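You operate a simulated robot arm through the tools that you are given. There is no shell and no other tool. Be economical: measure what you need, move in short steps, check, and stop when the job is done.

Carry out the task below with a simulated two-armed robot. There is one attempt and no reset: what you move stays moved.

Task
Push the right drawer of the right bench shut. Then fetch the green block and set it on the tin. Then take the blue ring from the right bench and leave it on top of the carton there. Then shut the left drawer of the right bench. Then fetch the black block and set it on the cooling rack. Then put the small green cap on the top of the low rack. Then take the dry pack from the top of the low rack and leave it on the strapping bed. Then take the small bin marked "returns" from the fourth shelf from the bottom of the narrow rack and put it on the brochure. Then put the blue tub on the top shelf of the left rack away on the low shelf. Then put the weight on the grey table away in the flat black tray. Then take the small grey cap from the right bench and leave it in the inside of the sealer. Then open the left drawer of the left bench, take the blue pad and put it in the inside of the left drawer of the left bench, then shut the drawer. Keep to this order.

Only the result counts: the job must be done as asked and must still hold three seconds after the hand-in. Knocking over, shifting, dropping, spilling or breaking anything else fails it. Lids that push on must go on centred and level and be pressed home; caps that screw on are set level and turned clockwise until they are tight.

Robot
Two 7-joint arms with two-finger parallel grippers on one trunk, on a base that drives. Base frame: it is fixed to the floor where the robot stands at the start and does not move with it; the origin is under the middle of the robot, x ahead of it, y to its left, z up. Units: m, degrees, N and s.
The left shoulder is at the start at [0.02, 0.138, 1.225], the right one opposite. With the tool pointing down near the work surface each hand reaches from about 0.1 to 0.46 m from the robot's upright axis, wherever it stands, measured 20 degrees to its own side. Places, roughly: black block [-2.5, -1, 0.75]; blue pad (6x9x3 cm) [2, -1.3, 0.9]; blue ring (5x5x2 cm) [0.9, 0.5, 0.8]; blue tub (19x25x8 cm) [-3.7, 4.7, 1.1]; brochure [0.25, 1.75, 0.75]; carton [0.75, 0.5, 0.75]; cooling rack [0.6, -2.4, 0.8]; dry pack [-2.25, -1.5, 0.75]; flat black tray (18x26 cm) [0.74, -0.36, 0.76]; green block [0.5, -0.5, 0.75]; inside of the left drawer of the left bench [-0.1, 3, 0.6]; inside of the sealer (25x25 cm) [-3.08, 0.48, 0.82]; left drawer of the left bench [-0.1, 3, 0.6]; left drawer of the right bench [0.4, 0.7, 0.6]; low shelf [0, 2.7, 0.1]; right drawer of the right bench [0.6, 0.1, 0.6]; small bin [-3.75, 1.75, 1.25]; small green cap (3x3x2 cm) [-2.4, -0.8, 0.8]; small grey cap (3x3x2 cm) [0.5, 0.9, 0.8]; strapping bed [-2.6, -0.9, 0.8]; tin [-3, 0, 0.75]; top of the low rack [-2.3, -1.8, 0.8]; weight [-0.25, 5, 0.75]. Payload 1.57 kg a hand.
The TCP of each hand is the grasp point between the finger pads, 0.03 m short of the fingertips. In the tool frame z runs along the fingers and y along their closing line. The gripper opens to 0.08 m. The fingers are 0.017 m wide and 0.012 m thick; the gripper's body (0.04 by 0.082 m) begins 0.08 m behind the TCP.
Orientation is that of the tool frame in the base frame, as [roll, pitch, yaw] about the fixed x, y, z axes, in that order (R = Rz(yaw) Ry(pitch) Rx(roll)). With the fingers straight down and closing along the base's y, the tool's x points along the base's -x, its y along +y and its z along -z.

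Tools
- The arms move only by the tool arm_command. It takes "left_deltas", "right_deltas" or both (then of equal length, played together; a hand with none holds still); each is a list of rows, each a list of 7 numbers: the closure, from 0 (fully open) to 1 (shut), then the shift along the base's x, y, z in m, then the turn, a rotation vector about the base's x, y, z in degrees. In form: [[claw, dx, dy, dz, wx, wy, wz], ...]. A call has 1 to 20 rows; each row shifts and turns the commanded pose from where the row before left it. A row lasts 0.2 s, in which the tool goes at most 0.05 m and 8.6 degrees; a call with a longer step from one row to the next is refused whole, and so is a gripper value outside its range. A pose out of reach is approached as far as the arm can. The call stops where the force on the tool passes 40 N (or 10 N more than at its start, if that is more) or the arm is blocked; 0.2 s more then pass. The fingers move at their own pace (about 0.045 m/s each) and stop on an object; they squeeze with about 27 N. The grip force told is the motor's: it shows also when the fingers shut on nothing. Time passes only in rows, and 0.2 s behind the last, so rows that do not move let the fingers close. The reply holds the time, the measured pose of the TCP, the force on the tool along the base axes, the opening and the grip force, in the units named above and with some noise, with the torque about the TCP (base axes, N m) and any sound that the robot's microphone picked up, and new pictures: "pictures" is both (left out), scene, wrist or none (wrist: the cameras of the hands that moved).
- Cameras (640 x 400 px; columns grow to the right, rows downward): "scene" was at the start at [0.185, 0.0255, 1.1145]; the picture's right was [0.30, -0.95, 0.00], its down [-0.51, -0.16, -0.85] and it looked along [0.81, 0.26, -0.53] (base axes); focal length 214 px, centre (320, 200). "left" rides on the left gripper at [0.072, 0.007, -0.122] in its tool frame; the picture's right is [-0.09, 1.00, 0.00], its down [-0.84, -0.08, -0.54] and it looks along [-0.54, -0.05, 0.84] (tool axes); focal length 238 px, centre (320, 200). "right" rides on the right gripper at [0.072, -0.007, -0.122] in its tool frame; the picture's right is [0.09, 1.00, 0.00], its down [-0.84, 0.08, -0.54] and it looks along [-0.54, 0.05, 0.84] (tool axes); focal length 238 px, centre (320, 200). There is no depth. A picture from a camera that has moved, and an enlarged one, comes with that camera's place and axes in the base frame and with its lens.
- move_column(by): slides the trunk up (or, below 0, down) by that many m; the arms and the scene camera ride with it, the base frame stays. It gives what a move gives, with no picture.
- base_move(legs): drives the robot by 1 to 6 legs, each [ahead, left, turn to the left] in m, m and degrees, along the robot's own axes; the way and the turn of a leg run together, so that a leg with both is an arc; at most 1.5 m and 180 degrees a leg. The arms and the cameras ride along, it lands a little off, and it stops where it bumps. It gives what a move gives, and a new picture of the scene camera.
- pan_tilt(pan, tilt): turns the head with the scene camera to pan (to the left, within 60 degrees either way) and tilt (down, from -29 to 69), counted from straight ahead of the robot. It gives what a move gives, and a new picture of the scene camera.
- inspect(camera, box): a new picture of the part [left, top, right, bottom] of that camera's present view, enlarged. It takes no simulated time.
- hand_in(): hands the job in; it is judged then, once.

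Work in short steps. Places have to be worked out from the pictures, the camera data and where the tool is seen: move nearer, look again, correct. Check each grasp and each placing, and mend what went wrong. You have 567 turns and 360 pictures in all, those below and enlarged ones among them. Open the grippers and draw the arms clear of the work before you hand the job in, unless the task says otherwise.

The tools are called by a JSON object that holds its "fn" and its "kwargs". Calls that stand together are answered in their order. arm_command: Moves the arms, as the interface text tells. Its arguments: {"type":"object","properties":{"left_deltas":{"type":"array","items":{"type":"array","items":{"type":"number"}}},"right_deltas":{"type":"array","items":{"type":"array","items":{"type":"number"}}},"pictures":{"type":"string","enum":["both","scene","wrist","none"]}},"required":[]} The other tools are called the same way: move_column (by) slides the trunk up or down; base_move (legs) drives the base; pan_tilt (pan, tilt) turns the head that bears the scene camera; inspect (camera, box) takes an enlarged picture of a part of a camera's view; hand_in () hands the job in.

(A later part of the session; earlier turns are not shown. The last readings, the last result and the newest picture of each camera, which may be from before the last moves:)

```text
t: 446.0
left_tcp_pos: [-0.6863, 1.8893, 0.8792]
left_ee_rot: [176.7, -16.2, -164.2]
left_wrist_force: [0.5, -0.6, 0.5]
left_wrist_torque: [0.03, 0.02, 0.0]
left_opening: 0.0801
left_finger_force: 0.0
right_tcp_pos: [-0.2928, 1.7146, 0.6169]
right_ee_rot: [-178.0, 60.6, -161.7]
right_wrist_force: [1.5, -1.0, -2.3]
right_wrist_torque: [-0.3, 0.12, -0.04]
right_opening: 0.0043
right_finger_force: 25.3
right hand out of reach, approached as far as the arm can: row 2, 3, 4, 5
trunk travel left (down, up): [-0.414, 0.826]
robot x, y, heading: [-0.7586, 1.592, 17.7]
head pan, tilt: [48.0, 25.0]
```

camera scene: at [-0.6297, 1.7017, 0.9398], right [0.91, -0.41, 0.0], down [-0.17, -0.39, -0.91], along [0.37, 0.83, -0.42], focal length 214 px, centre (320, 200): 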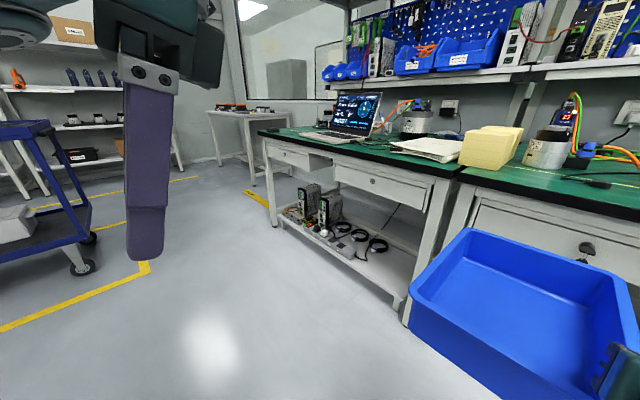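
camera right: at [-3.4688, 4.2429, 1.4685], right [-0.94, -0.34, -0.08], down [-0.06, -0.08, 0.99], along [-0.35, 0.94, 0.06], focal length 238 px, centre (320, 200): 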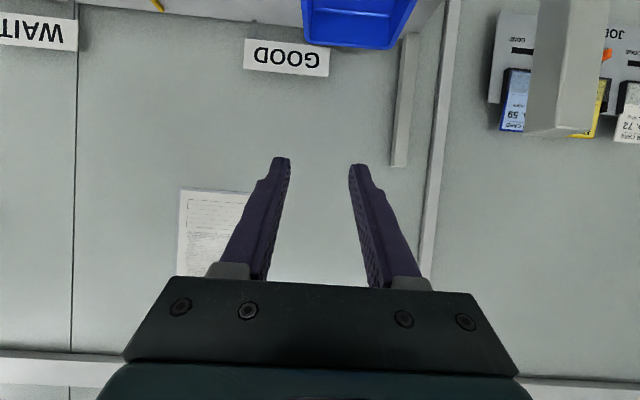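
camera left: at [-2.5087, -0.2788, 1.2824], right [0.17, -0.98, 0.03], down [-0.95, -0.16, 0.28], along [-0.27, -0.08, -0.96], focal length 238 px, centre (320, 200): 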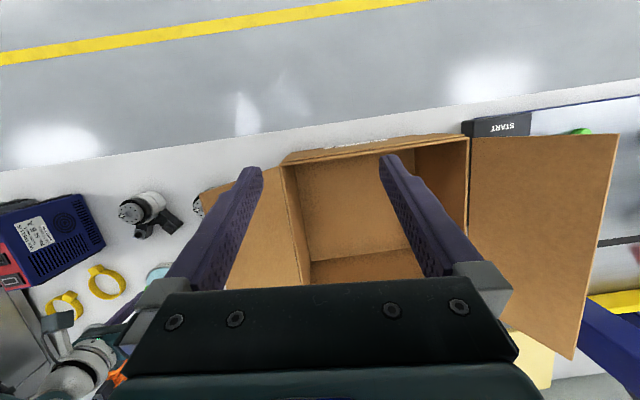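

{"fn": "arm_command", "kwargs": {"right_deltas": [[1, 0.03, 0.009, -0.01, 0, 0, 0], [1, 0.03, 0.009, -0.02, 0, 0, 0], [1, 0, 0, -0.03, 0, 0, 0]], "pictures": "none"}}

```text
t: 446.8
left_tcp_pos: [-0.6881, 1.8913, 0.8788]
left_ee_rot: [176.6, -16.3, -164.1]
left_wrist_force: [-0.7, -0.1, -0.8]
left_wrist_torque: [0.04, 0.01, 0.01]
left_opening: 0.0804
left_finger_force: 0.1
right_tcp_pos: [-0.289, 1.718, 0.6202]
right_ee_rot: [-179.5, 60.4, -161.7]
right_wrist_force: [-0.6, 0.3, -2.9]
right_wrist_torque: [-0.34, 0.07, -0.01]
right_opening: 0.0038
right_finger_force: 24.9
right hand out of reach, approached as far as the arm can: row 1, 2, 3
trunk travel left (down, up): [-0.414, 0.826]
robot x, y, heading: [-0.7538, 1.5917, 17.8]
head pan, tilt: [48.0, 25.0]
```

{"fn": "arm_command", "kwargs": {"right_deltas": [[1, 0.012, -0.038, 0, 0, 0, 0], [1, 0.012, -0.038, -0.01, 0, 0, 0], [1, -0.01, -0.003, -0.03, 0, 0, 0], [1, 0, 0, -0.03, 0, 0, 0]], "pictures": "none"}}

```text
t: 447.8
left_tcp_pos: [-0.689, 1.8913, 0.8797]
left_ee_rot: [176.5, -16.4, -164.1]
left_wrist_force: [-0.1, 0.6, -1.2]
left_wrist_torque: [0.0, 0.03, 0.02]
left_opening: 0.0801
left_finger_force: 0.1
right_tcp_pos: [-0.2677, 1.6928, 0.6179]
right_ee_rot: [-179.0, 59.6, -162.1]
right_wrist_force: [0.6, -0.1, -2.9]
right_wrist_torque: [-0.27, 0.1, -0.02]
right_opening: 0.0039
right_finger_force: 24.2
right hand out of reach, approached as far as the arm can: row 1, 2, 3, 4
trunk travel left (down, up): [-0.414, 0.826]
robot x, y, heading: [-0.7597, 1.5885, 17.9]
head pan, tilt: [48.0, 25.0]
```

{"fn": "arm_command", "kwargs": {"right_deltas": [[1, -0.03, -0.01, 0, 0, 0, 0], [1, -0.03, -0.01, 0, 0, 0, 0], [1, -0.03, -0.01, -0.02, 0, 0, 0], [1, 0, 0, -0.03, 0, 0, 0]], "pictures": "none"}}

```text
t: 448.8
left_tcp_pos: [-0.6889, 1.8908, 0.8783]
left_ee_rot: [176.5, -16.3, -164.1]
left_wrist_force: [0.2, 0.1, -0.7]
left_wrist_torque: [0.01, -0.02, 0.0]
left_opening: 0.0797
left_finger_force: 0.1
right_tcp_pos: [-0.2665, 1.6924, 0.6188]
right_ee_rot: [-179.1, 59.8, -162.0]
right_wrist_force: [0.1, 0.3, -3.8]
right_wrist_torque: [-0.3, 0.08, 0.0]
right_opening: 0.0038
right_finger_force: 24.5
right hand out of reach, approached as far as the arm can: row 1, 2, 3, 4
trunk travel left (down, up): [-0.414, 0.826]
robot x, y, heading: [-0.7611, 1.5913, 17.7]
head pan, tilt: [48.0, 25.0]
```

The commanded pose drifted beyond reach. I bring it back up, retract 0.1 m, then step down gradually.

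{"fn": "arm_command", "kwargs": {"right_deltas": [[1, 0, 0, 0.05, 0, 0, 0], [1, 0, 0, 0.05, 0, 0, 0], [1, 0, 0, 0.05, 0, 0, 0], [1, 0, 0, 0.05, 0, 0, 0]], "pictures": "none"}}

```text
t: 450.0
left_tcp_pos: [-0.6932, 1.8936, 0.8797]
left_ee_rot: [176.5, -16.4, -164.2]
left_wrist_force: [-0.8, 0.9, -0.3]
left_wrist_torque: [-0.02, -0.05, 0.0]
left_opening: 0.0798
left_finger_force: 0.1
right_tcp_pos: [-0.2362, 1.7339, 0.7319]
right_ee_rot: [179.2, 63.6, -165.6]
right_wrist_force: [-0.4, 0.7, 0.6]
right_wrist_torque: [0.01, -0.04, 0.0]
right_opening: 0.0
right_finger_force: 20.8
right hand out of reach, approached as far as the arm can: row 1, 2, 3
trunk travel left (down, up): [-0.414, 0.826]
robot x, y, heading: [-0.7587, 1.5874, 17.9]
head pan, tilt: [48.0, 25.0]
stopped in row 4 (right hand): the arm was blocked; the commanded pose is now the measured one
```

The grip reads empty – the tub slipped out. Look immediately.

{"fn": "pan_tilt", "kwargs": {"pan": 10, "tilt": 60}}

```text
t: 451.0
left_tcp_pos: [-0.687, 1.8908, 0.8792]
left_ee_rot: [176.7, -16.4, -164.2]
left_wrist_force: [0.2, -0.2, -0.2]
left_wrist_torque: [0.0, -0.02, 0.02]
left_opening: 0.0798
left_finger_force: 0.1
right_tcp_pos: [-0.2318, 1.7323, 0.7338]
right_ee_rot: [179.5, 63.7, -165.5]
right_wrist_force: [0.2, 1.0, -0.1]
right_wrist_torque: [-0.03, 0.03, 0.01]
right_opening: 0.0001
right_finger_force: 21.5
trunk travel left (down, up): [-0.414, 0.826]
robot x, y, heading: [-0.7593, 1.5854, 17.7]
head pan, tilt: [10.0, 60.0]
camera scene: at [-0.6079, 1.6489, 0.89], right [0.47, -0.88, 0.0], down [-0.77, -0.4, -0.5], along [0.44, 0.23, -0.87], focal length 214 px, centre (320, 200)
```

scene: 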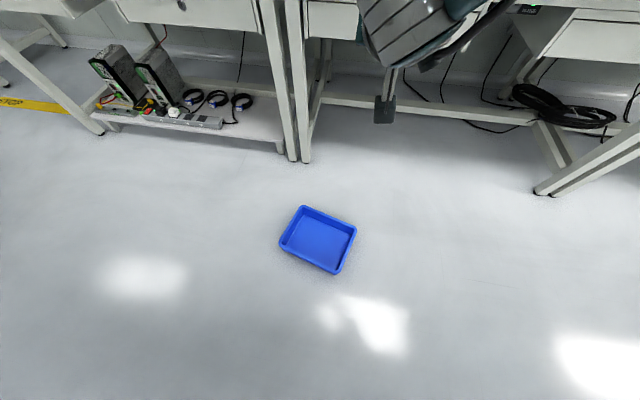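

The tub fell upright on the floor at ≈(-0.35,1.79). I'll pick it up again with a shallower tilt (40°) which reaches lower, gripping its other long wall. First reconfigure the right hand.

{"fn": "arm_command", "kwargs": {"right_deltas": [[0.5, -0.03, -0.01, 0.02, 0, 0, 2], [0.5, -0.03, -0.01, 0, -2.41, 7.63, 0], [0.5, -0.03, -0.01, 0, -2.41, 7.63, 0], [0.5, -0.03, -0.01, 0, -2.41, 7.63, 0], [0.5, -0.03, -0.01, 0, 0, 0, 0], [0.5, -0.03, -0.02, 0, 0, 0, 0]], "pictures": "none"}}

{"fn": "pan_tilt", "kwargs": {"pan": 0, "tilt": 60}}

{"fn": "base_move", "kwargs": {"legs": [[0, 0, 71], [-0.25, -0.35, 0]]}}

```text
t: 452.4
left_tcp_pos: [-0.6875, 1.8904, 0.8792]
left_ee_rot: [176.7, -16.2, -164.3]
left_wrist_force: [0.4, -1.4, 0.2]
left_wrist_torque: [-0.01, 0.03, 0.0]
left_opening: 0.0801
left_finger_force: 0.1
right_tcp_pos: [-0.4067, 1.6596, 0.7554]
right_ee_rot: [-179.9, 40.3, -163.7]
right_wrist_force: [-1.4, -0.5, -0.4]
right_wrist_torque: [0.0, -0.01, -0.01]
right_opening: 0.0399
right_finger_force: 0.1
trunk travel left (down, up): [-0.414, 0.826]
robot x, y, heading: [-0.7637, 1.59, 18.0]
head pan, tilt: [10.0, 60.0]
```

```text
t: 453.1
left_tcp_pos: [-0.6897, 1.8907, 0.8789]
left_ee_rot: [176.8, -16.3, -164.2]
left_wrist_force: [-0.3, -0.5, -0.6]
left_wrist_torque: [-0.03, -0.05, -0.01]
left_opening: 0.08
left_finger_force: 0.0
right_tcp_pos: [-0.4131, 1.6612, 0.7536]
right_ee_rot: [179.9, 39.4, -162.9]
right_wrist_force: [0.4, -0.4, -0.4]
right_wrist_torque: [0.0, 0.01, 0.02]
right_opening: 0.0401
right_finger_force: 0.1
trunk travel left (down, up): [-0.414, 0.826]
robot x, y, heading: [-0.759, 1.5893, 17.7]
head pan, tilt: [0.0, 60.0]
camera scene: at [-0.6039, 1.638, 0.8894], right [0.31, -0.95, 0.0], down [-0.83, -0.27, -0.49], along [0.47, 0.15, -0.87], focal length 214 px, centre (320, 200)
```

scene: 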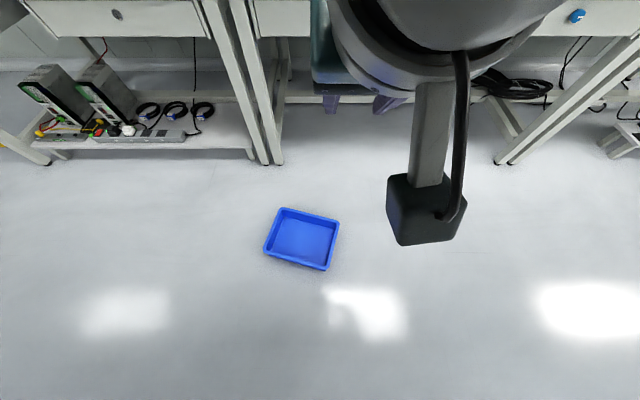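

```text
t: 458.8
left_tcp_pos: [-0.6791, 1.4944, 0.8792]
left_ee_rot: [176.7, -16.3, -94.4]
left_wrist_force: [-0.4, -0.7, -1.1]
left_wrist_torque: [0.01, 0.0, 0.0]
left_opening: 0.0802
left_finger_force: 0.0
right_tcp_pos: [-0.3674, 1.6729, 0.7529]
right_ee_rot: [-180.0, 39.6, -93.3]
right_wrist_force: [0.6, -0.9, -0.1]
right_wrist_torque: [0.05, -0.02, 0.01]
right_opening: 0.0401
right_finger_force: 0.1
trunk travel left (down, up): [-0.414, 0.826]
robot x, y, heading: [-0.4276, 1.3189, 87.8]
head pan, tilt: [0.0, 60.0]
camera scene: at [-0.4144, 1.4848, 0.8899], right [1.0, -0.04, 0.0], down [-0.04, -0.87, -0.5], along [0.02, 0.5, -0.87], focal length 214 px, centre (320, 200)
```

scene: 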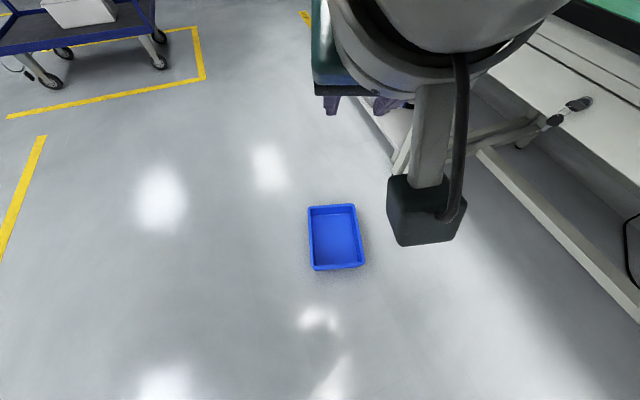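

Tub: x −0.443…−0.248, y 1.66…1.92. Before approaching, lower the arm relative to the shoulder in small steps to see what is reachable at 40° tilt.

{"fn": "arm_command", "kwargs": {"right_deltas": [[0.5, 0, 0, -0.04, 0, 0, 0], [0.5, 0, 0, -0.04, 0, 0, 0], [0.5, 0, 0, -0.04, 0, 0, 0], [0.5, 0, 0, -0.04, 0, 0, 0], [0.5, 0, 0, -0.04, 0, 0, 0]], "pictures": "none"}}

```text
t: 460.0
left_tcp_pos: [-0.6789, 1.4942, 0.8793]
left_ee_rot: [176.6, -16.3, -94.5]
left_wrist_force: [-0.7, 0.6, 0.5]
left_wrist_torque: [0.02, -0.02, 0.0]
left_opening: 0.0802
left_finger_force: 0.0
right_tcp_pos: [-0.3697, 1.6746, 0.5539]
right_ee_rot: [-179.9, 39.6, -93.2]
right_wrist_force: [0.5, 0.1, -0.5]
right_wrist_torque: [0.02, 0.04, 0.03]
right_opening: 0.04
right_finger_force: 0.1
trunk travel left (down, up): [-0.414, 0.826]
robot x, y, heading: [-0.4212, 1.3204, 87.5]
head pan, tilt: [0.0, 60.0]
```

{"fn": "arm_command", "kwargs": {"right_deltas": [[0.5, 0, 0, -0.03, 0, 0, 0], [0.5, 0, 0, -0.03, 0, 0, 0], [0.5, 0, 0, -0.02, 0, 0, 0]], "pictures": "none"}}

```text
t: 460.8
left_tcp_pos: [-0.678, 1.4956, 0.8798]
left_ee_rot: [176.7, -16.3, -94.4]
left_wrist_force: [0.8, 0.1, -0.1]
left_wrist_torque: [0.01, -0.01, 0.0]
left_opening: 0.0799
left_finger_force: 0.0
right_tcp_pos: [-0.3676, 1.6705, 0.4917]
right_ee_rot: [179.9, 39.8, -93.3]
right_wrist_force: [0.4, 0.5, 0.2]
right_wrist_torque: [0.01, -0.02, -0.02]
right_opening: 0.0399
right_finger_force: 0.0
right hand out of reach, approached as far as the arm can: row 3
trunk travel left (down, up): [-0.414, 0.826]
robot x, y, heading: [-0.4199, 1.3212, 87.8]
head pan, tilt: [0.0, 60.0]
```

Nearly enough. Pull 4 cm closer and lower 3 cm more, then align with the tub's left wall.

{"fn": "arm_command", "kwargs": {"right_deltas": [[0.5, 0, -0.03, 0.01, 0, 0, 0], [0.5, 0, -0.02, -0.01, 0, 0, 0], [0.5, 0, 0, -0.02, 0, 0, 0]], "pictures": "none"}}

{"fn": "base_move", "kwargs": {"legs": [[0, 0, 3.3], [0.1, 0.05, 0]]}}

{"fn": "move_column", "kwargs": {"by": -0.3}}

{"fn": "inspect", "kwargs": {"camera": "right", "box": [0, 0, 640, 400]}}

```text
t: 461.6
left_tcp_pos: [-0.6788, 1.4929, 0.879]
left_ee_rot: [176.6, -16.4, -94.4]
left_wrist_force: [0.1, 0.5, -0.1]
left_wrist_torque: [0.02, 0.02, 0.04]
left_opening: 0.08
left_finger_force: 0.1
right_tcp_pos: [-0.3844, 1.6294, 0.4791]
right_ee_rot: [-179.9, 39.3, -93.4]
right_wrist_force: [0.2, -0.2, 0.7]
right_wrist_torque: [0.01, 0.0, 0.0]
right_opening: 0.0398
right_finger_force: 0.1
right hand out of reach, approached as far as the arm can: row 2, 3
trunk travel left (down, up): [-0.414, 0.826]
robot x, y, heading: [-0.42, 1.3161, 87.7]
head pan, tilt: [0.0, 60.0]
```

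```text
t: 463.3
left_tcp_pos: [-0.7405, 1.5774, 0.8791]
left_ee_rot: [176.5, -16.3, -91.3]
left_wrist_force: [0.0, -1.3, 0.9]
left_wrist_torque: [-0.01, -0.03, -0.02]
left_opening: 0.0803
left_finger_force: 0.0
right_tcp_pos: [-0.4527, 1.7298, 0.4796]
right_ee_rot: [-179.8, 39.3, -90.1]
right_wrist_force: [0.5, 0.6, -0.7]
right_wrist_torque: [-0.01, -0.06, -0.05]
right_opening: 0.0401
right_finger_force: 0.1
trunk travel left (down, up): [-0.414, 0.826]
robot x, y, heading: [-0.4736, 1.4201, 90.9]
head pan, tilt: [0.0, 60.0]
camera scene: at [-0.4754, 1.5826, 0.89], right [1.0, 0.01, 0.0], down [0.01, -0.87, -0.5], along [-0.01, 0.5, -0.87], focal length 214 px, centre (320, 200)
```

scene: 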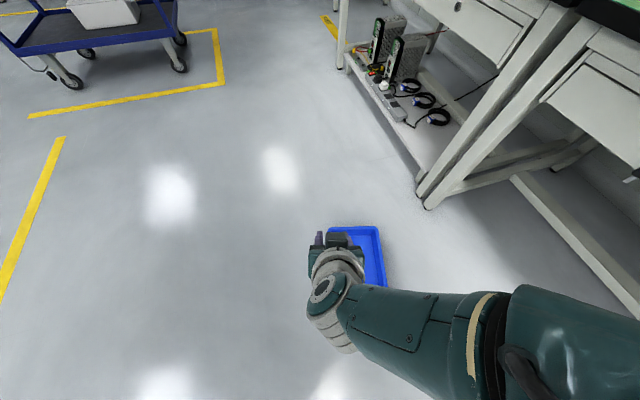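

```text
t: 466.3
left_tcp_pos: [-0.7406, 1.5747, 0.5786]
left_ee_rot: [176.6, -16.3, -91.3]
left_wrist_force: [-1.1, -0.9, 0.0]
left_wrist_torque: [-0.02, 0.01, 0.03]
left_opening: 0.08
left_finger_force: 0.0
right_tcp_pos: [-0.4528, 1.7298, 0.178]
right_ee_rot: [-179.9, 39.2, -90.2]
right_wrist_force: [0.3, 0.2, -0.5]
right_wrist_torque: [0.05, -0.01, 0.02]
right_opening: 0.0398
right_finger_force: 0.1
trunk travel left (down, up): [-0.114, 1.126]
robot x, y, heading: [-0.4762, 1.4169, 90.7]
head pan, tilt: [0.0, 60.0]
```

```text
1.00 times, centred on (320, 200) of right (not enlarged: the box is as wide or as high as the picture)
camera zoom: at [-0.4452, 1.5971, 0.2281], right [-1.0, -0.07, -0.06], down [-0.08, 0.3, 0.95], along [-0.05, 0.95, -0.31], focal length 238 px, centre (320, 200)
```

zoom: 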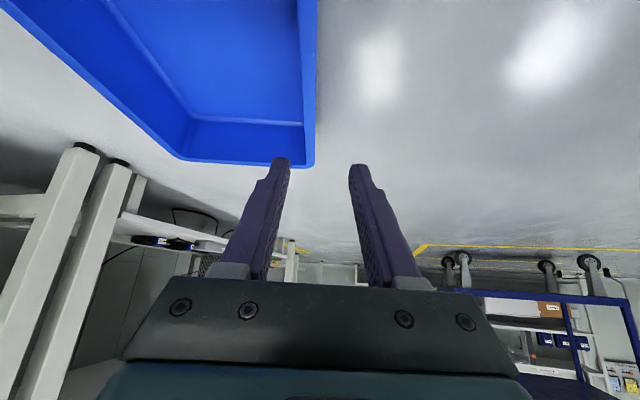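

Wall is ~11 mm right of the tool plane. Adjust and lower onto it.

{"fn": "base_move", "kwargs": {"legs": [[0.03, -0.018, 1.5]]}}

{"fn": "move_column", "kwargs": {"by": -0.107}}

{"fn": "inspect", "kwargs": {"camera": "right", "box": [0, 0, 640, 400]}}

```text
t: 467.1
left_tcp_pos: [-0.7286, 1.5944, 0.5802]
left_ee_rot: [176.5, -16.5, -89.6]
left_wrist_force: [0.0, -0.3, 0.6]
left_wrist_torque: [0.03, -0.03, -0.03]
left_opening: 0.0801
left_finger_force: 0.0
right_tcp_pos: [-0.447, 1.7555, 0.1788]
right_ee_rot: [179.9, 39.1, -88.5]
right_wrist_force: [-0.7, -1.2, 0.2]
right_wrist_torque: [0.02, 0.01, -0.01]
right_opening: 0.0402
right_finger_force: 0.1
trunk travel left (down, up): [-0.114, 1.126]
robot x, y, heading: [-0.459, 1.4475, 92.3]
head pan, tilt: [0.0, 60.0]
camera scene: at [-0.4645, 1.6088, 0.5895], right [1.0, 0.04, 0.0], down [0.04, -0.87, -0.5], along [-0.02, 0.5, -0.87], focal length 214 px, centre (320, 200)
```

scene: 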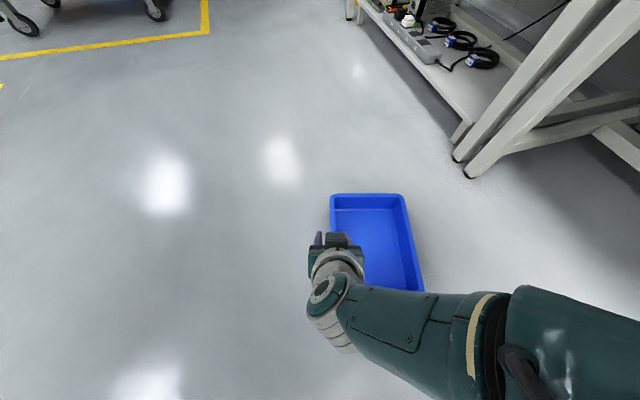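

```text
t: 468.5
left_tcp_pos: [-0.7271, 1.5997, 0.4731]
left_ee_rot: [176.6, -16.3, -89.6]
left_wrist_force: [-0.3, -0.6, 0.2]
left_wrist_torque: [-0.04, 0.0, 0.02]
left_opening: 0.08
left_finger_force: 0.1
right_tcp_pos: [-0.444, 1.7611, 0.0727]
right_ee_rot: [-179.9, 39.4, -88.4]
right_wrist_force: [0.6, -0.4, 0.9]
right_wrist_torque: [-0.02, -0.01, 0.01]
right_opening: 0.04
right_finger_force: 0.1
trunk travel left (down, up): [-0.007, 1.233]
robot x, y, heading: [-0.4548, 1.4464, 92.2]
head pan, tilt: [0.0, 60.0]
```

```text
1.00 times, centred on (320, 200) of right (not enlarged: the box is as wide or as high as the picture)
camera zoom: at [-0.4332, 1.6276, 0.1211], right [-0.99, -0.1, -0.06], down [-0.09, 0.3, 0.95], along [-0.07, 0.95, -0.31], focal length 238 px, centre (320, 200)
```

zoom: 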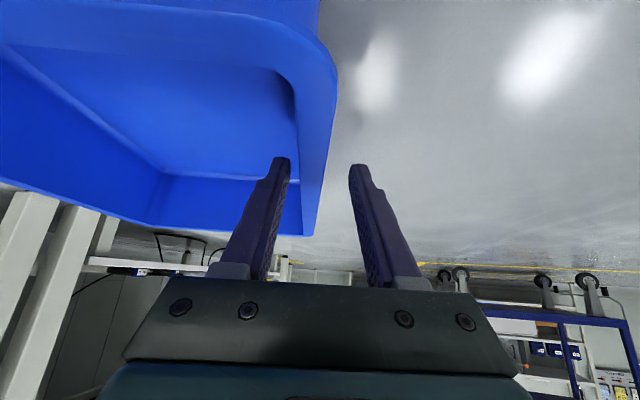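

Fingers straddle the left wall. Close and lift.

{"fn": "arm_command", "kwargs": {"right_deltas": [[1, 0, 0, 0, 0, 0, 0], [1, 0, 0, 0, 0, 0, 0], [1, 0, 0, 0, 0, 0, 0], [1, 0, 0, 0, 0, 0, 0]], "pictures": "none"}}

{"fn": "move_column", "kwargs": {"by": 0.15}}

{"fn": "inspect", "kwargs": {"camera": "scene", "box": [160, 120, 560, 400]}}

```text
t: 469.5
left_tcp_pos: [-0.7269, 1.5982, 0.4723]
left_ee_rot: [176.7, -16.4, -89.7]
left_wrist_force: [-0.7, 0.1, 0.5]
left_wrist_torque: [0.01, 0.0, 0.01]
left_opening: 0.08
left_finger_force: 0.0
right_tcp_pos: [-0.4423, 1.7604, 0.072]
right_ee_rot: [-179.9, 39.3, -88.5]
right_wrist_force: [1.8, -0.3, 0.6]
right_wrist_torque: [0.17, -0.01, -0.09]
right_opening: 0.0039
right_finger_force: 24.9
trunk travel left (down, up): [-0.007, 1.233]
robot x, y, heading: [-0.4599, 1.4497, 92.4]
head pan, tilt: [0.0, 60.0]
```

```text
t: 471.3
left_tcp_pos: [-0.727, 1.5989, 0.6218]
left_ee_rot: [176.6, -16.3, -89.7]
left_wrist_force: [0.5, 0.6, -1.2]
left_wrist_torque: [-0.03, 0.0, 0.0]
left_opening: 0.0802
left_finger_force: 0.0
right_tcp_pos: [-0.4424, 1.7601, 0.223]
right_ee_rot: [-179.8, 39.2, -88.5]
right_wrist_force: [-0.4, 0.4, -3.3]
right_wrist_torque: [-0.09, 0.27, -0.04]
right_opening: 0.0039
right_finger_force: 24.3
trunk travel left (down, up): [-0.157, 1.083]
robot x, y, heading: [-0.4581, 1.4488, 92.4]
head pan, tilt: [0.0, 60.0]
```

```text
1.43 times, centred on (360, 260) of scene
camera zoom: at [-0.4627, 1.6119, 0.6328], right [1.0, 0.04, 0.0], down [0.04, -0.87, -0.5], along [-0.02, 0.5, -0.87], focal length 306 px, centre (263, 114)
```

zoom: 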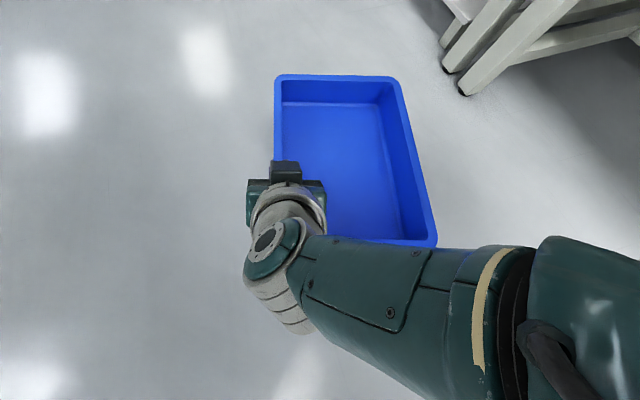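

Held level. Extend the arm forward/up a bit for the shelf height, then drive round to face the low shelf.

{"fn": "arm_command", "kwargs": {"right_deltas": [[1, -0.001, 0.02, 0.02, 0, 0, 0], [1, -0.001, 0.02, 0.02, 0, 0, 0], [1, -0.001, 0.02, 0.02, 0, 0, 0], [1, -0.001, 0.02, 0.02, 0, 0, 0], [1, -0.001, 0.02, 0.02, 0, 0, 0], [1, -0.001, 0.02, 0.02, 0, 0, 0]], "pictures": "none"}}

{"fn": "base_move", "kwargs": {"legs": [[0.72, 0.4, 0], [0, 0, -75]]}}

```text
t: 472.7
left_tcp_pos: [-0.7279, 1.5998, 0.6225]
left_ee_rot: [176.6, -16.3, -89.7]
left_wrist_force: [-0.3, 0.3, -0.4]
left_wrist_torque: [0.02, 0.01, 0.02]
left_opening: 0.0798
left_finger_force: 0.0
right_tcp_pos: [-0.4502, 1.8803, 0.3409]
right_ee_rot: [180.0, 39.3, -88.5]
right_wrist_force: [-0.1, -0.2, -2.9]
right_wrist_torque: [-0.08, 0.27, -0.02]
right_opening: 0.0037
right_finger_force: 24.9
trunk travel left (down, up): [-0.157, 1.083]
robot x, y, heading: [-0.4566, 1.4467, 92.5]
head pan, tilt: [0.0, 60.0]
```

```text
t: 480.2
left_tcp_pos: [-0.8091, 2.4405, 0.6227]
left_ee_rot: [176.6, -16.3, -163.5]
left_wrist_force: [-0.7, 0.7, 0.0]
left_wrist_torque: [-0.01, 0.0, 0.01]
left_opening: 0.0802
left_finger_force: 0.1
right_tcp_pos: [-0.4631, 2.2518, 0.3418]
right_ee_rot: [-179.9, 39.3, -162.4]
right_wrist_force: [-0.2, -0.6, -3.4]
right_wrist_torque: [0.29, 0.17, 0.01]
right_opening: 0.0039
right_finger_force: 24.8
trunk travel left (down, up): [-0.157, 1.083]
robot x, y, heading: [-0.8742, 2.1338, 18.6]
head pan, tilt: [0.0, 60.0]
camera scene: at [-0.7218, 2.1889, 0.6329], right [0.32, -0.95, 0.0], down [-0.82, -0.27, -0.5], along [0.47, 0.16, -0.87], focal length 214 px, centre (320, 200)
```

scene: 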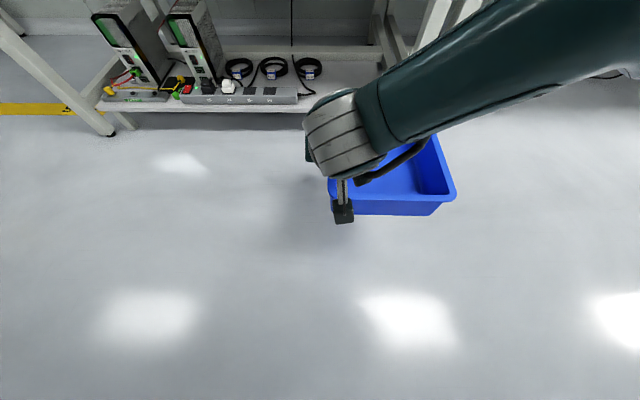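

Aligned. Lower so the tub bottom clears the shelf by ~2 cm, then drive straight in by stages.

{"fn": "move_column", "kwargs": {"by": -0.135}}

{"fn": "base_move", "kwargs": {"legs": [[0.36, 0.008, -1]]}}

```text
t: 481.8
left_tcp_pos: [-0.8091, 2.4404, 0.4868]
left_ee_rot: [176.6, -16.3, -163.5]
left_wrist_force: [0.6, 0.6, -0.4]
left_wrist_torque: [0.01, -0.03, -0.01]
left_opening: 0.0798
left_finger_force: 0.1
right_tcp_pos: [-0.4628, 2.2533, 0.206]
right_ee_rot: [-180.0, 39.2, -162.4]
right_wrist_force: [0.1, 0.3, -2.9]
right_wrist_torque: [0.24, 0.16, 0.01]
right_opening: 0.0037
right_finger_force: 24.8
trunk travel left (down, up): [-0.022, 1.218]
robot x, y, heading: [-0.8817, 2.1381, 18.6]
head pan, tilt: [0.0, 60.0]
```

```text
t: 484.1
left_tcp_pos: [-0.4655, 2.557, 0.4863]
left_ee_rot: [176.7, -16.4, -164.4]
left_wrist_force: [0.3, -0.1, 0.0]
left_wrist_torque: [-0.02, 0.0, -0.03]
left_opening: 0.0799
left_finger_force: 0.0
right_tcp_pos: [-0.1216, 2.3635, 0.2061]
right_ee_rot: [-180.0, 39.1, -163.4]
right_wrist_force: [0.3, -0.2, -2.7]
right_wrist_torque: [0.25, 0.13, 0.02]
right_opening: 0.0035
right_finger_force: 24.4
trunk travel left (down, up): [-0.022, 1.218]
robot x, y, heading: [-0.5399, 2.2539, 17.4]
head pan, tilt: [0.0, 60.0]
camera scene: at [-0.3826, 2.3044, 0.4977], right [0.3, -0.95, 0.0], down [-0.83, -0.26, -0.5], along [0.48, 0.15, -0.87], focal length 214 px, centre (320, 200)
```

scene: 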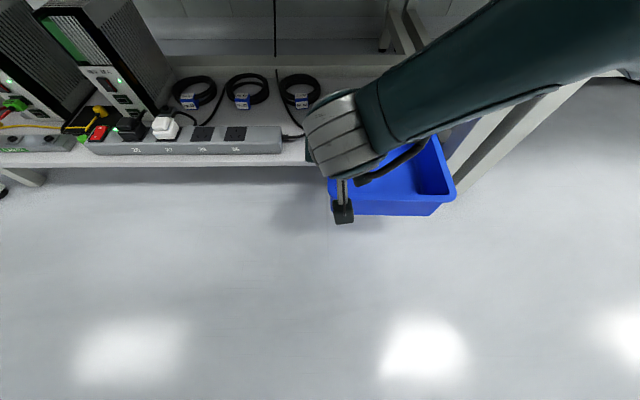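

Clear on both sides (legs at Y≈1.93, cables at Y≥2.31). Advance the remaining 0.18 m.

{"fn": "base_move", "kwargs": {"legs": [[0.18, -0.006, 0.7]]}}

```text
t: 485.7
left_tcp_pos: [-0.3294, 2.5986, 0.4852]
left_ee_rot: [176.7, -17.7, -163.8]
left_wrist_force: [-0.5, 0.3, -0.2]
left_wrist_torque: [0.02, -0.02, 0.04]
left_opening: 0.08
left_finger_force: 0.0
right_tcp_pos: [0.0124, 2.4065, 0.1969]
right_ee_rot: [-179.9, 37.9, -162.7]
right_wrist_force: [-0.4, -2.0, 13.8]
right_wrist_torque: [-0.2, 0.45, -0.13]
right_opening: 0.0039
right_finger_force: 25.1
trunk travel left (down, up): [-0.022, 1.218]
robot x, y, heading: [-0.3659, 2.3021, 18.3]
head pan, tilt: [0.0, 60.0]
camera scene: at [-0.2413, 2.3464, 0.4952], right [0.31, -0.95, 0.0], down [-0.83, -0.27, -0.48], along [0.45, 0.15, -0.88], focal length 214 px, centre (320, 200)
```

scene: 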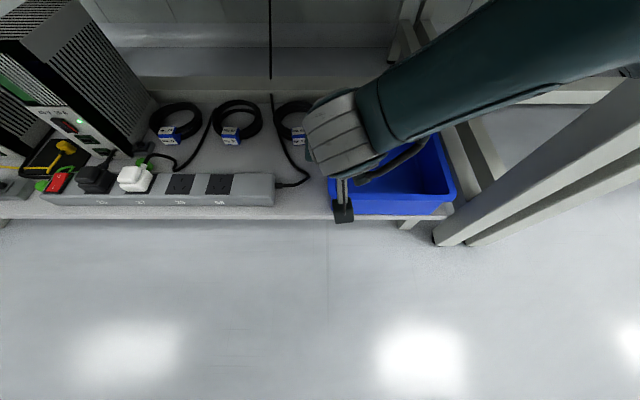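

The tub bottom is already touching the shelf (surface ≈0.125). Lift 1.2 cm, advance 5 cm, then set down.

{"fn": "move_column", "kwargs": {"by": 0.02}}

{"fn": "base_move", "kwargs": {"legs": [[0.05, 0, 0]]}}

```text
t: 486.3
left_tcp_pos: [-0.3286, 2.6045, 0.5033]
left_ee_rot: [176.4, -17.6, -163.8]
left_wrist_force: [0.0, -0.8, 0.1]
left_wrist_torque: [0.03, 0.0, -0.02]
left_opening: 0.0801
left_finger_force: 0.0
right_tcp_pos: [0.011, 2.4138, 0.2151]
right_ee_rot: [179.7, 37.9, -163.0]
right_wrist_force: [1.0, 0.2, -2.5]
right_wrist_torque: [0.21, 0.22, 0.0]
right_opening: 0.0041
right_finger_force: 24.6
trunk travel left (down, up): [-0.042, 1.198]
robot x, y, heading: [-0.367, 2.3059, 18.1]
head pan, tilt: [0.0, 60.0]
```

```text
t: 487.3
left_tcp_pos: [-0.3323, 2.6028, 0.5037]
left_ee_rot: [176.5, -19.1, -163.9]
left_wrist_force: [0.0, -0.4, 0.2]
left_wrist_torque: [0.01, -0.03, 0.01]
left_opening: 0.0799
left_finger_force: 0.0
right_tcp_pos: [-0.0031, 2.4075, 0.2079]
right_ee_rot: [179.7, 36.4, -163.2]
right_wrist_force: [-0.5, -0.9, -3.3]
right_wrist_torque: [0.23, 0.17, 0.02]
right_opening: 0.0037
right_finger_force: 24.4
trunk travel left (down, up): [-0.042, 1.198]
robot x, y, heading: [-0.3356, 2.3201, 18.2]
head pan, tilt: [0.0, 60.0]
stopped in leg 1: the robot was blocked; the commanded pose is now the measured one
camera scene: at [-0.2472, 2.35, 0.5126], right [0.31, -0.95, 0.0], down [-0.85, -0.27, -0.46], along [0.43, 0.14, -0.89], focal length 214 px, centre (320, 200)
```

scene: 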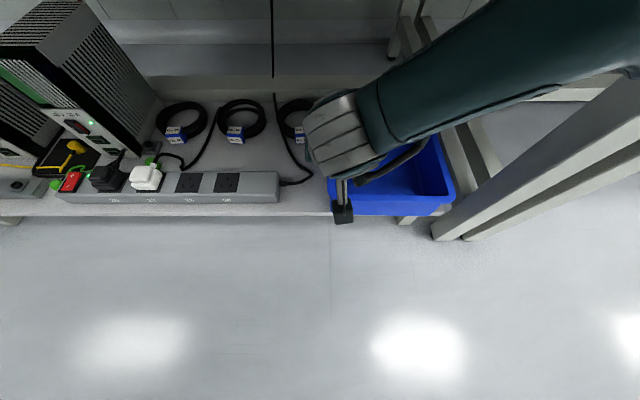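

The base bumps the shelf. Back off 3 cm and extend the arm forward instead.

{"fn": "base_move", "kwargs": {"legs": [[-0.05, 0, 0]]}}

{"fn": "arm_command", "kwargs": {"right_deltas": [[1, 0.019, 0.006, 0.005, 0, 0, 0], [1, 0.019, 0.006, 0, 0, 0, 0], [1, 0.019, 0.006, 0, 0, 0, 0], [1, 0.014, 0.005, 0, 0, 0, 0]], "pictures": "scene"}}

```text
t: 487.9
left_tcp_pos: [-0.3315, 2.6031, 0.5017]
left_ee_rot: [176.5, -18.7, -163.9]
left_wrist_force: [0.0, 0.0, 0.0]
left_wrist_torque: [-0.01, 0.0, 0.01]
left_opening: 0.0801
left_finger_force: 0.0
right_tcp_pos: [0.0009, 2.4101, 0.2082]
right_ee_rot: [179.5, 36.6, -163.2]
right_wrist_force: [-0.2, -0.2, -2.1]
right_wrist_torque: [0.26, 0.19, 0.0]
right_opening: 0.0038
right_finger_force: 24.5
trunk travel left (down, up): [-0.042, 1.198]
robot x, y, heading: [-0.3464, 2.3185, 17.8]
head pan, tilt: [0.0, 60.0]
stopped in leg 1: the robot was blocked; the commanded pose is now the measured one
camera scene: at [-0.2455, 2.3504, 0.5116], right [0.31, -0.95, 0.0], down [-0.84, -0.27, -0.46], along [0.44, 0.15, -0.89], focal length 214 px, centre (320, 200)
```

scene: 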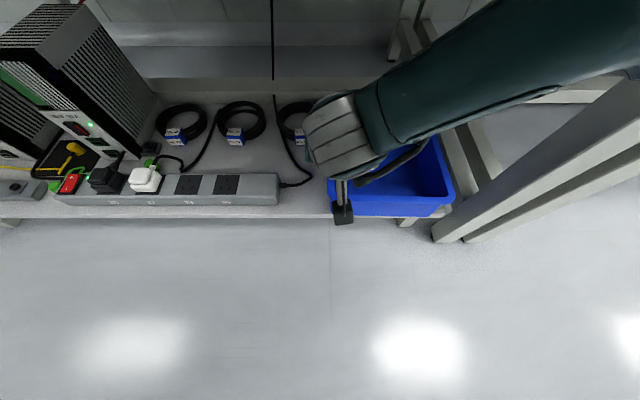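

```text
t: 489.1
left_tcp_pos: [-0.3321, 2.6031, 0.5024]
left_ee_rot: [176.6, -18.7, -163.8]
left_wrist_force: [-0.7, -0.4, 0.1]
left_wrist_torque: [0.02, -0.02, -0.03]
left_opening: 0.0803
left_finger_force: 0.0
right_tcp_pos: [0.0579, 2.4129, 0.2117]
right_ee_rot: [-179.8, 37.0, -164.0]
right_wrist_force: [0.1, 0.0, -2.5]
right_wrist_torque: [0.24, 0.18, 0.0]
right_opening: 0.004
right_finger_force: 25.0
right hand out of reach, approached as far as the arm can: row 3, 4
trunk travel left (down, up): [-0.042, 1.198]
robot x, y, heading: [-0.3494, 2.3109, 17.8]
head pan, tilt: [0.0, 60.0]
stopped in row 4 (right hand): the arm was blocked; the commanded pose is now the measured one
camera scene: at [-0.2486, 2.3509, 0.509], right [0.33, -0.94, 0.0], down [-0.85, -0.3, -0.43], along [0.4, 0.14, -0.9], focal length 214 px, centre (320, 200)
```

scene: 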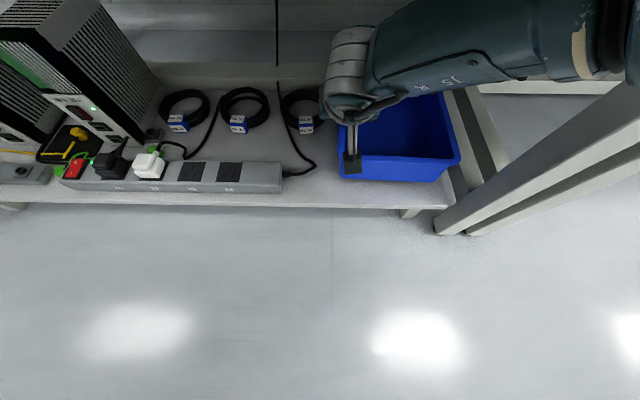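

Tub is now well onto the shelf. Lower it the last centimetre and release.

{"fn": "arm_command", "kwargs": {"right_deltas": [[1, 0, 0, -0.006, 0, 0, 0], [1, 0, 0, -0.006, 0, 0, 0], [1, 0, 0, -0.004, 0, 0, 0]], "pictures": "none"}}

```text
t: 490.1
left_tcp_pos: [-0.3319, 2.6037, 0.5017]
left_ee_rot: [176.5, -18.7, -163.9]
left_wrist_force: [-0.6, 0.0, -0.8]
left_wrist_torque: [-0.01, 0.0, 0.0]
left_opening: 0.08
left_finger_force: 0.0
right_tcp_pos: [0.0582, 2.414, 0.2119]
right_ee_rot: [-179.5, 36.8, -163.8]
right_wrist_force: [-0.4, 0.8, -2.9]
right_wrist_torque: [0.22, 0.15, 0.0]
right_opening: 0.0037
right_finger_force: 24.0
right hand out of reach, approached as far as the arm can: row 1, 2, 3
trunk travel left (down, up): [-0.042, 1.198]
robot x, y, heading: [-0.3475, 2.3164, 18.0]
head pan, tilt: [0.0, 60.0]
stopped in row 3 (right hand): the arm was blocked; the commanded pose is now the measured one
```

Arm is at its limit; use the trunk for the last centimetre.

{"fn": "move_column", "kwargs": {"by": -0.012}}

```text
t: 490.8
left_tcp_pos: [-0.3311, 2.6019, 0.4927]
left_ee_rot: [176.5, -18.9, -163.9]
left_wrist_force: [0.5, 0.5, -0.2]
left_wrist_torque: [0.01, -0.01, 0.0]
left_opening: 0.0803
left_finger_force: 0.1
right_tcp_pos: [0.0578, 2.4108, 0.2022]
right_ee_rot: [-179.4, 36.8, -163.6]
right_wrist_force: [0.8, 0.5, -2.3]
right_wrist_torque: [0.2, 0.16, 0.02]
right_opening: 0.0037
right_finger_force: 24.6
trunk travel left (down, up): [-0.03, 1.21]
robot x, y, heading: [-0.3414, 2.3159, 17.8]
head pan, tilt: [0.0, 60.0]
```

{"fn": "move_column", "kwargs": {"by": -0.008}}

{"fn": "inspect", "kwargs": {"camera": "scene", "box": [240, 60, 520, 260]}}

```text
t: 491.3
left_tcp_pos: [-0.3319, 2.6017, 0.484]
left_ee_rot: [176.6, -18.8, -163.9]
left_wrist_force: [0.7, -0.4, 0.4]
left_wrist_torque: [0.0, 0.01, -0.01]
left_opening: 0.0798
left_finger_force: 0.0
right_tcp_pos: [0.0585, 2.4114, 0.1929]
right_ee_rot: [-179.4, 37.1, -163.6]
right_wrist_force: [5.1, 2.3, 17.7]
right_wrist_torque: [0.38, -0.11, 0.1]
right_opening: 0.0037
right_finger_force: 24.5
trunk travel left (down, up): [-0.022, 1.218]
robot x, y, heading: [-0.3454, 2.3122, 18.1]
head pan, tilt: [0.0, 60.0]
```

```text
2.00 times, centred on (380, 160) of scene
camera zoom: at [-0.2489, 2.3491, 0.4908], right [0.33, -0.94, 0.0], down [-0.85, -0.29, -0.43], along [0.41, 0.14, -0.9], focal length 429 px, centre (200, 280)
```

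zoom: 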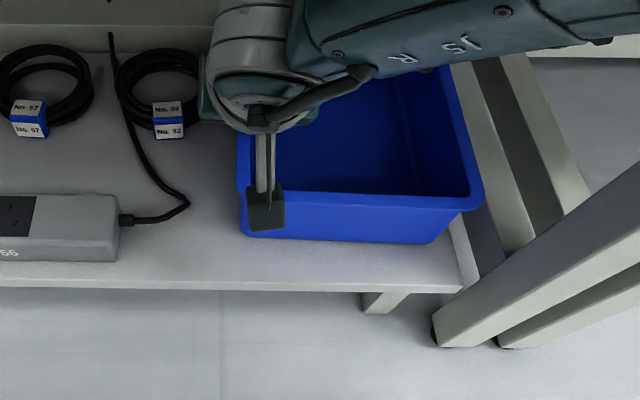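

Tub rests fully on the low shelf. Release, raise, and try to back out.

{"fn": "arm_command", "kwargs": {"right_deltas": [[0.5, 0, 0, 0, 0, 0, 0], [0.5, 0, 0, 0, 0, 0, 0], [0.5, 0, 0, 0, 0, 0, 0]], "pictures": "none"}}

{"fn": "move_column", "kwargs": {"by": 0.08}}

{"fn": "base_move", "kwargs": {"legs": [[-0.2, 0, 0]]}}

```text
t: 492.3
left_tcp_pos: [-0.3312, 2.602, 0.4809]
left_ee_rot: [176.5, -18.7, -164.0]
left_wrist_force: [0.7, 0.1, -0.2]
left_wrist_torque: [-0.01, 0.03, 0.02]
left_opening: 0.08
left_finger_force: 0.0
right_tcp_pos: [0.06, 2.4106, 0.1924]
right_ee_rot: [-179.3, 37.0, -163.9]
right_wrist_force: [-0.4, 0.0, 0.2]
right_wrist_torque: [0.02, -0.01, 0.0]
right_opening: 0.0401
right_finger_force: 0.0
trunk travel left (down, up): [-0.022, 1.218]
robot x, y, heading: [-0.3497, 2.3203, 18.2]
head pan, tilt: [0.0, 60.0]
stopped in row 3 (right hand): the arm was blocked; the commanded pose is now the measured one
```

```text
t: 493.5
left_tcp_pos: [-0.2944, 2.6129, 0.5662]
left_ee_rot: [176.5, -17.2, -164.1]
left_wrist_force: [1.2, 0.6, -0.2]
left_wrist_torque: [0.0, -0.01, -0.04]
left_opening: 0.0798
left_finger_force: 0.1
right_tcp_pos: [0.103, 2.4242, 0.2843]
right_ee_rot: [-179.3, 38.2, -163.8]
right_wrist_force: [0.2, -0.4, 0.7]
right_wrist_torque: [-0.01, -0.01, 0.01]
right_opening: 0.04
right_finger_force: 0.0
trunk travel left (down, up): [-0.102, 1.138]
robot x, y, heading: [-0.3452, 2.3145, 18.1]
head pan, tilt: [0.0, 60.0]
```

```text
t: 495.1
left_tcp_pos: [-0.4644, 2.5548, 0.5676]
left_ee_rot: [176.6, -16.2, -163.7]
left_wrist_force: [-0.8, 0.0, -0.2]
left_wrist_torque: [0.01, -0.03, 0.0]
left_opening: 0.08
left_finger_force: 0.0
right_tcp_pos: [-0.0618, 2.3684, 0.2916]
right_ee_rot: [-179.2, 39.4, -163.6]
right_wrist_force: [-0.2, 0.0, 0.2]
right_wrist_torque: [0.0, 0.01, 0.03]
right_opening: 0.0398
right_finger_force: 0.0
trunk travel left (down, up): [-0.102, 1.138]
robot x, y, heading: [-0.5393, 2.2496, 18.2]
head pan, tilt: [0.0, 60.0]
camera scene: at [-0.3805, 2.303, 0.5758], right [0.32, -0.95, 0.0], down [-0.84, -0.28, -0.47], along [0.45, 0.15, -0.88], focal length 214 px, centre (320, 200)
```

scene: 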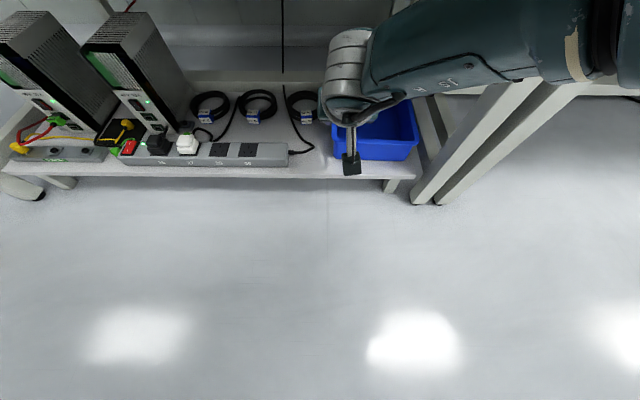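

Tub is in place. Back off, raise, straighten the hand, and head to the grey table for the weight.

{"fn": "base_move", "kwargs": {"legs": [[-0.35, 0, 0]]}}

{"fn": "move_column", "kwargs": {"by": 0.4}}

{"fn": "move_column", "kwargs": {"by": 0.3}}

{"fn": "arm_command", "kwargs": {"right_deltas": [[0, 0, 0, 0.04, -2.41, 7.63, 0], [0, 0, 0, 0.04, -2.41, 7.63, 0], [0, 0, 0, 0.04, -2.41, 7.63, 0], [0, 0, 0, 0.04, -2.41, 7.63, 0], [0, 0, 0, 0.04, -2.3, 7.3, 0], [0, 0, 0, 0.04, 0, 0, 0]], "pictures": "none"}}

{"fn": "pan_tilt", "kwargs": {"pan": 50, "tilt": 25}}

```text
t: 497.4
left_tcp_pos: [-0.8009, 2.446, 0.5677]
left_ee_rot: [176.6, -16.3, -163.9]
left_wrist_force: [0.5, -0.8, -0.2]
left_wrist_torque: [0.0, 0.0, -0.01]
left_opening: 0.0801
left_finger_force: 0.1
right_tcp_pos: [-0.3981, 2.2558, 0.2921]
right_ee_rot: [-179.2, 39.4, -163.7]
right_wrist_force: [0.3, -0.1, -0.6]
right_wrist_torque: [0.01, -0.02, -0.01]
right_opening: 0.04
right_finger_force: 0.0
trunk travel left (down, up): [-0.102, 1.138]
robot x, y, heading: [-0.8766, 2.1393, 18.0]
head pan, tilt: [0.0, 60.0]
camera scene: at [-0.7178, 2.1922, 0.576], right [0.32, -0.95, 0.0], down [-0.84, -0.28, -0.47], along [0.45, 0.15, -0.88], focal length 214 px, centre (320, 200)
```

scene: 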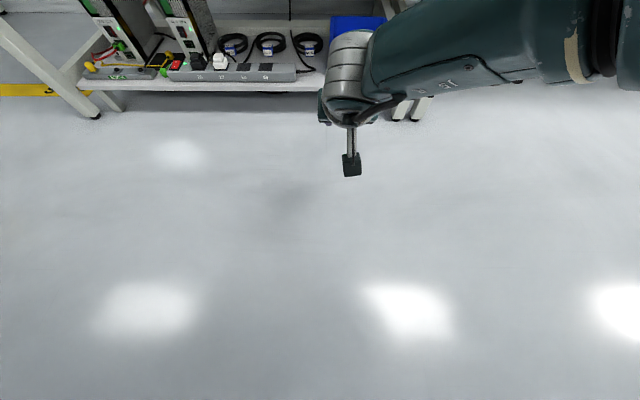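

```text
t: 501.2
left_tcp_pos: [-0.8016, 2.4453, 0.9678]
left_ee_rot: [176.5, -16.2, -163.8]
left_wrist_force: [0.4, 0.2, -0.2]
left_wrist_torque: [0.0, 0.0, 0.01]
left_opening: 0.0801
left_finger_force: 0.0
right_tcp_pos: [-0.4001, 2.256, 0.6902]
right_ee_rot: [-179.2, 39.4, -163.8]
right_wrist_force: [0.1, -0.1, 0.0]
right_wrist_torque: [0.0, 0.0, 0.02]
right_opening: 0.0396
right_finger_force: 0.1
trunk travel left (down, up): [-0.502, 0.738]
robot x, y, heading: [-0.8698, 2.1386, 18.0]
head pan, tilt: [0.0, 60.0]
```

```text
t: 504.2
left_tcp_pos: [-0.8027, 2.4449, 1.2673]
left_ee_rot: [176.6, -16.3, -163.8]
left_wrist_force: [-0.3, 0.1, 0.7]
left_wrist_torque: [0.0, -0.02, 0.01]
left_opening: 0.0799
left_finger_force: 0.1
right_tcp_pos: [-0.4002, 2.2565, 0.9905]
right_ee_rot: [-179.2, 39.3, -163.8]
right_wrist_force: [0.8, -0.1, 0.1]
right_wrist_torque: [-0.04, 0.0, 0.02]
right_opening: 0.0399
right_finger_force: 0.0
trunk travel left (down, up): [-0.802, 0.438]
robot x, y, heading: [-0.8748, 2.1427, 17.9]
head pan, tilt: [0.0, 60.0]
```

```text
t: 505.6
left_tcp_pos: [-0.8022, 2.4444, 1.2677]
left_ee_rot: [176.6, -16.3, -163.9]
left_wrist_force: [0.2, 0.4, 0.4]
left_wrist_torque: [0.0, 0.03, 0.0]
left_opening: 0.08
left_finger_force: 0.0
right_tcp_pos: [-0.4396, 2.2422, 1.233]
right_ee_rot: [-178.5, -0.4, -163.4]
right_wrist_force: [0.1, -0.2, 0.5]
right_wrist_torque: [0.01, -0.01, 0.03]
right_opening: 0.0799
right_finger_force: 0.1
right hand out of reach, approached as far as the arm can: row 4, 5
trunk travel left (down, up): [-0.802, 0.438]
robot x, y, heading: [-0.874, 2.1428, 18.0]
head pan, tilt: [0.0, 60.0]
```

```text
t: 506.8
left_tcp_pos: [-0.8026, 2.445, 1.2667]
left_ee_rot: [176.5, -16.4, -163.8]
left_wrist_force: [0.7, 0.2, 0.8]
left_wrist_torque: [0.01, -0.01, 0.02]
left_opening: 0.0801
left_finger_force: 0.0
right_tcp_pos: [-0.4383, 2.2429, 1.2325]
right_ee_rot: [-178.4, -0.3, -163.5]
right_wrist_force: [0.1, -0.5, 0.2]
right_wrist_torque: [0.0, 0.0, 0.0]
right_opening: 0.0799
right_finger_force: 0.1
trunk travel left (down, up): [-0.802, 0.438]
robot x, y, heading: [-0.8735, 2.1447, 18.0]
head pan, tilt: [50.0, 25.0]
camera scene: at [-0.7453, 2.2568, 1.3279], right [0.93, -0.38, 0.0], down [-0.16, -0.39, -0.91], along [0.34, 0.84, -0.42], focal length 214 px, centre (320, 200)
```

scene: 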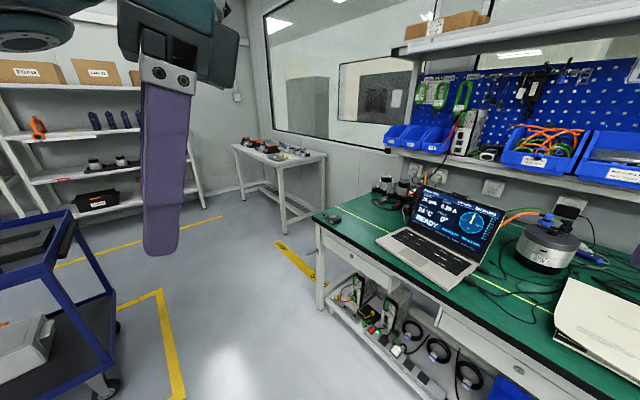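

The grey table lies beyond the bench end (room X 0.97–1.56, Y 4.15–5.6). I drive up the gap between cart and bench, then turn to face it.

{"fn": "base_move", "kwargs": {"legs": [[0, 0, 89.5], [1.2, -0.3, 0], [1.2, 0.0, 0], [0, 0, -90]]}}

{"fn": "pan_tilt", "kwargs": {"pan": 0, "tilt": 30}}

```text
t: 526.3
left_tcp_pos: [-1.2554, 4.8236, 1.2666]
left_ee_rot: [176.5, -16.4, -161.9]
left_wrist_force: [1.4, -0.1, -0.1]
left_wrist_torque: [-0.03, -0.01, -0.03]
left_opening: 0.0798
left_finger_force: 0.0
right_tcp_pos: [-0.8856, 4.6357, 1.2333]
right_ee_rot: [-178.4, -0.3, -161.4]
right_wrist_force: [0.2, 0.3, -0.2]
right_wrist_torque: [-0.01, -0.01, 0.03]
right_opening: 0.0799
right_finger_force: 0.0
trunk travel left (down, up): [-0.802, 0.438]
robot x, y, heading: [-1.3169, 4.5208, 20.0]
head pan, tilt: [50.0, 25.0]
camera scene: at [-1.1929, 4.6386, 1.328], right [0.94, -0.34, 0.0], down [-0.14, -0.4, -0.91], along [0.31, 0.85, -0.42], focal length 214 px, centre (320, 200)
```

scene: 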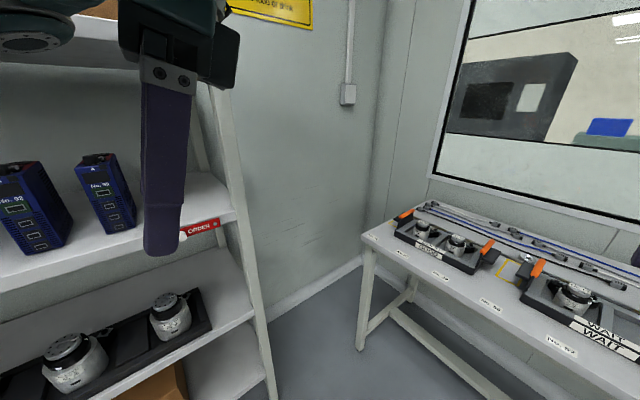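

```text
t: 527.5
left_tcp_pos: [-1.2559, 4.8236, 1.2674]
left_ee_rot: [176.6, -16.3, -161.8]
left_wrist_force: [-0.3, 0.4, -0.2]
left_wrist_torque: [0.01, 0.02, -0.01]
left_opening: 0.0797
left_finger_force: 0.0
right_tcp_pos: [-0.8869, 4.6354, 1.2333]
right_ee_rot: [-178.5, -0.3, -161.4]
right_wrist_force: [0.1, -0.4, -0.4]
right_wrist_torque: [-0.02, 0.01, 0.01]
right_opening: 0.0801
right_finger_force: 0.0
trunk travel left (down, up): [-0.802, 0.438]
robot x, y, heading: [-1.3205, 4.5196, 20.3]
head pan, tilt: [0.0, 30.0]
camera scene: at [-1.1394, 4.5831, 1.32], right [0.34, -0.94, 0.0], down [-0.47, -0.17, -0.87], along [0.81, 0.3, -0.5], focal length 214 px, centre (320, 200)
```

scene: 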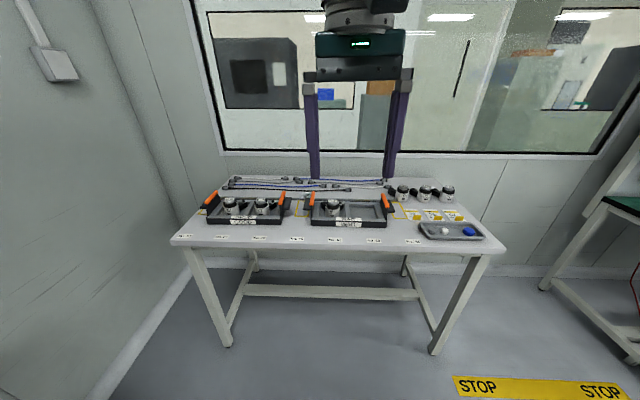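

{"fn": "inspect", "kwargs": {"camera": "scene", "box": [190, 165, 500, 255]}}

```text
2.06 times, centred on (345, 210) of scene
camera zoom: at [-1.1394, 4.5831, 1.32], right [0.34, -0.94, 0.0], down [-0.47, -0.17, -0.87], along [0.81, 0.3, -0.5], focal length 443 px, centre (268, 179)
```

zoom: 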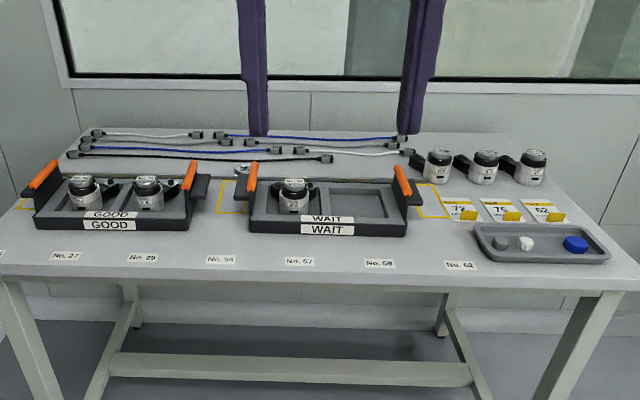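

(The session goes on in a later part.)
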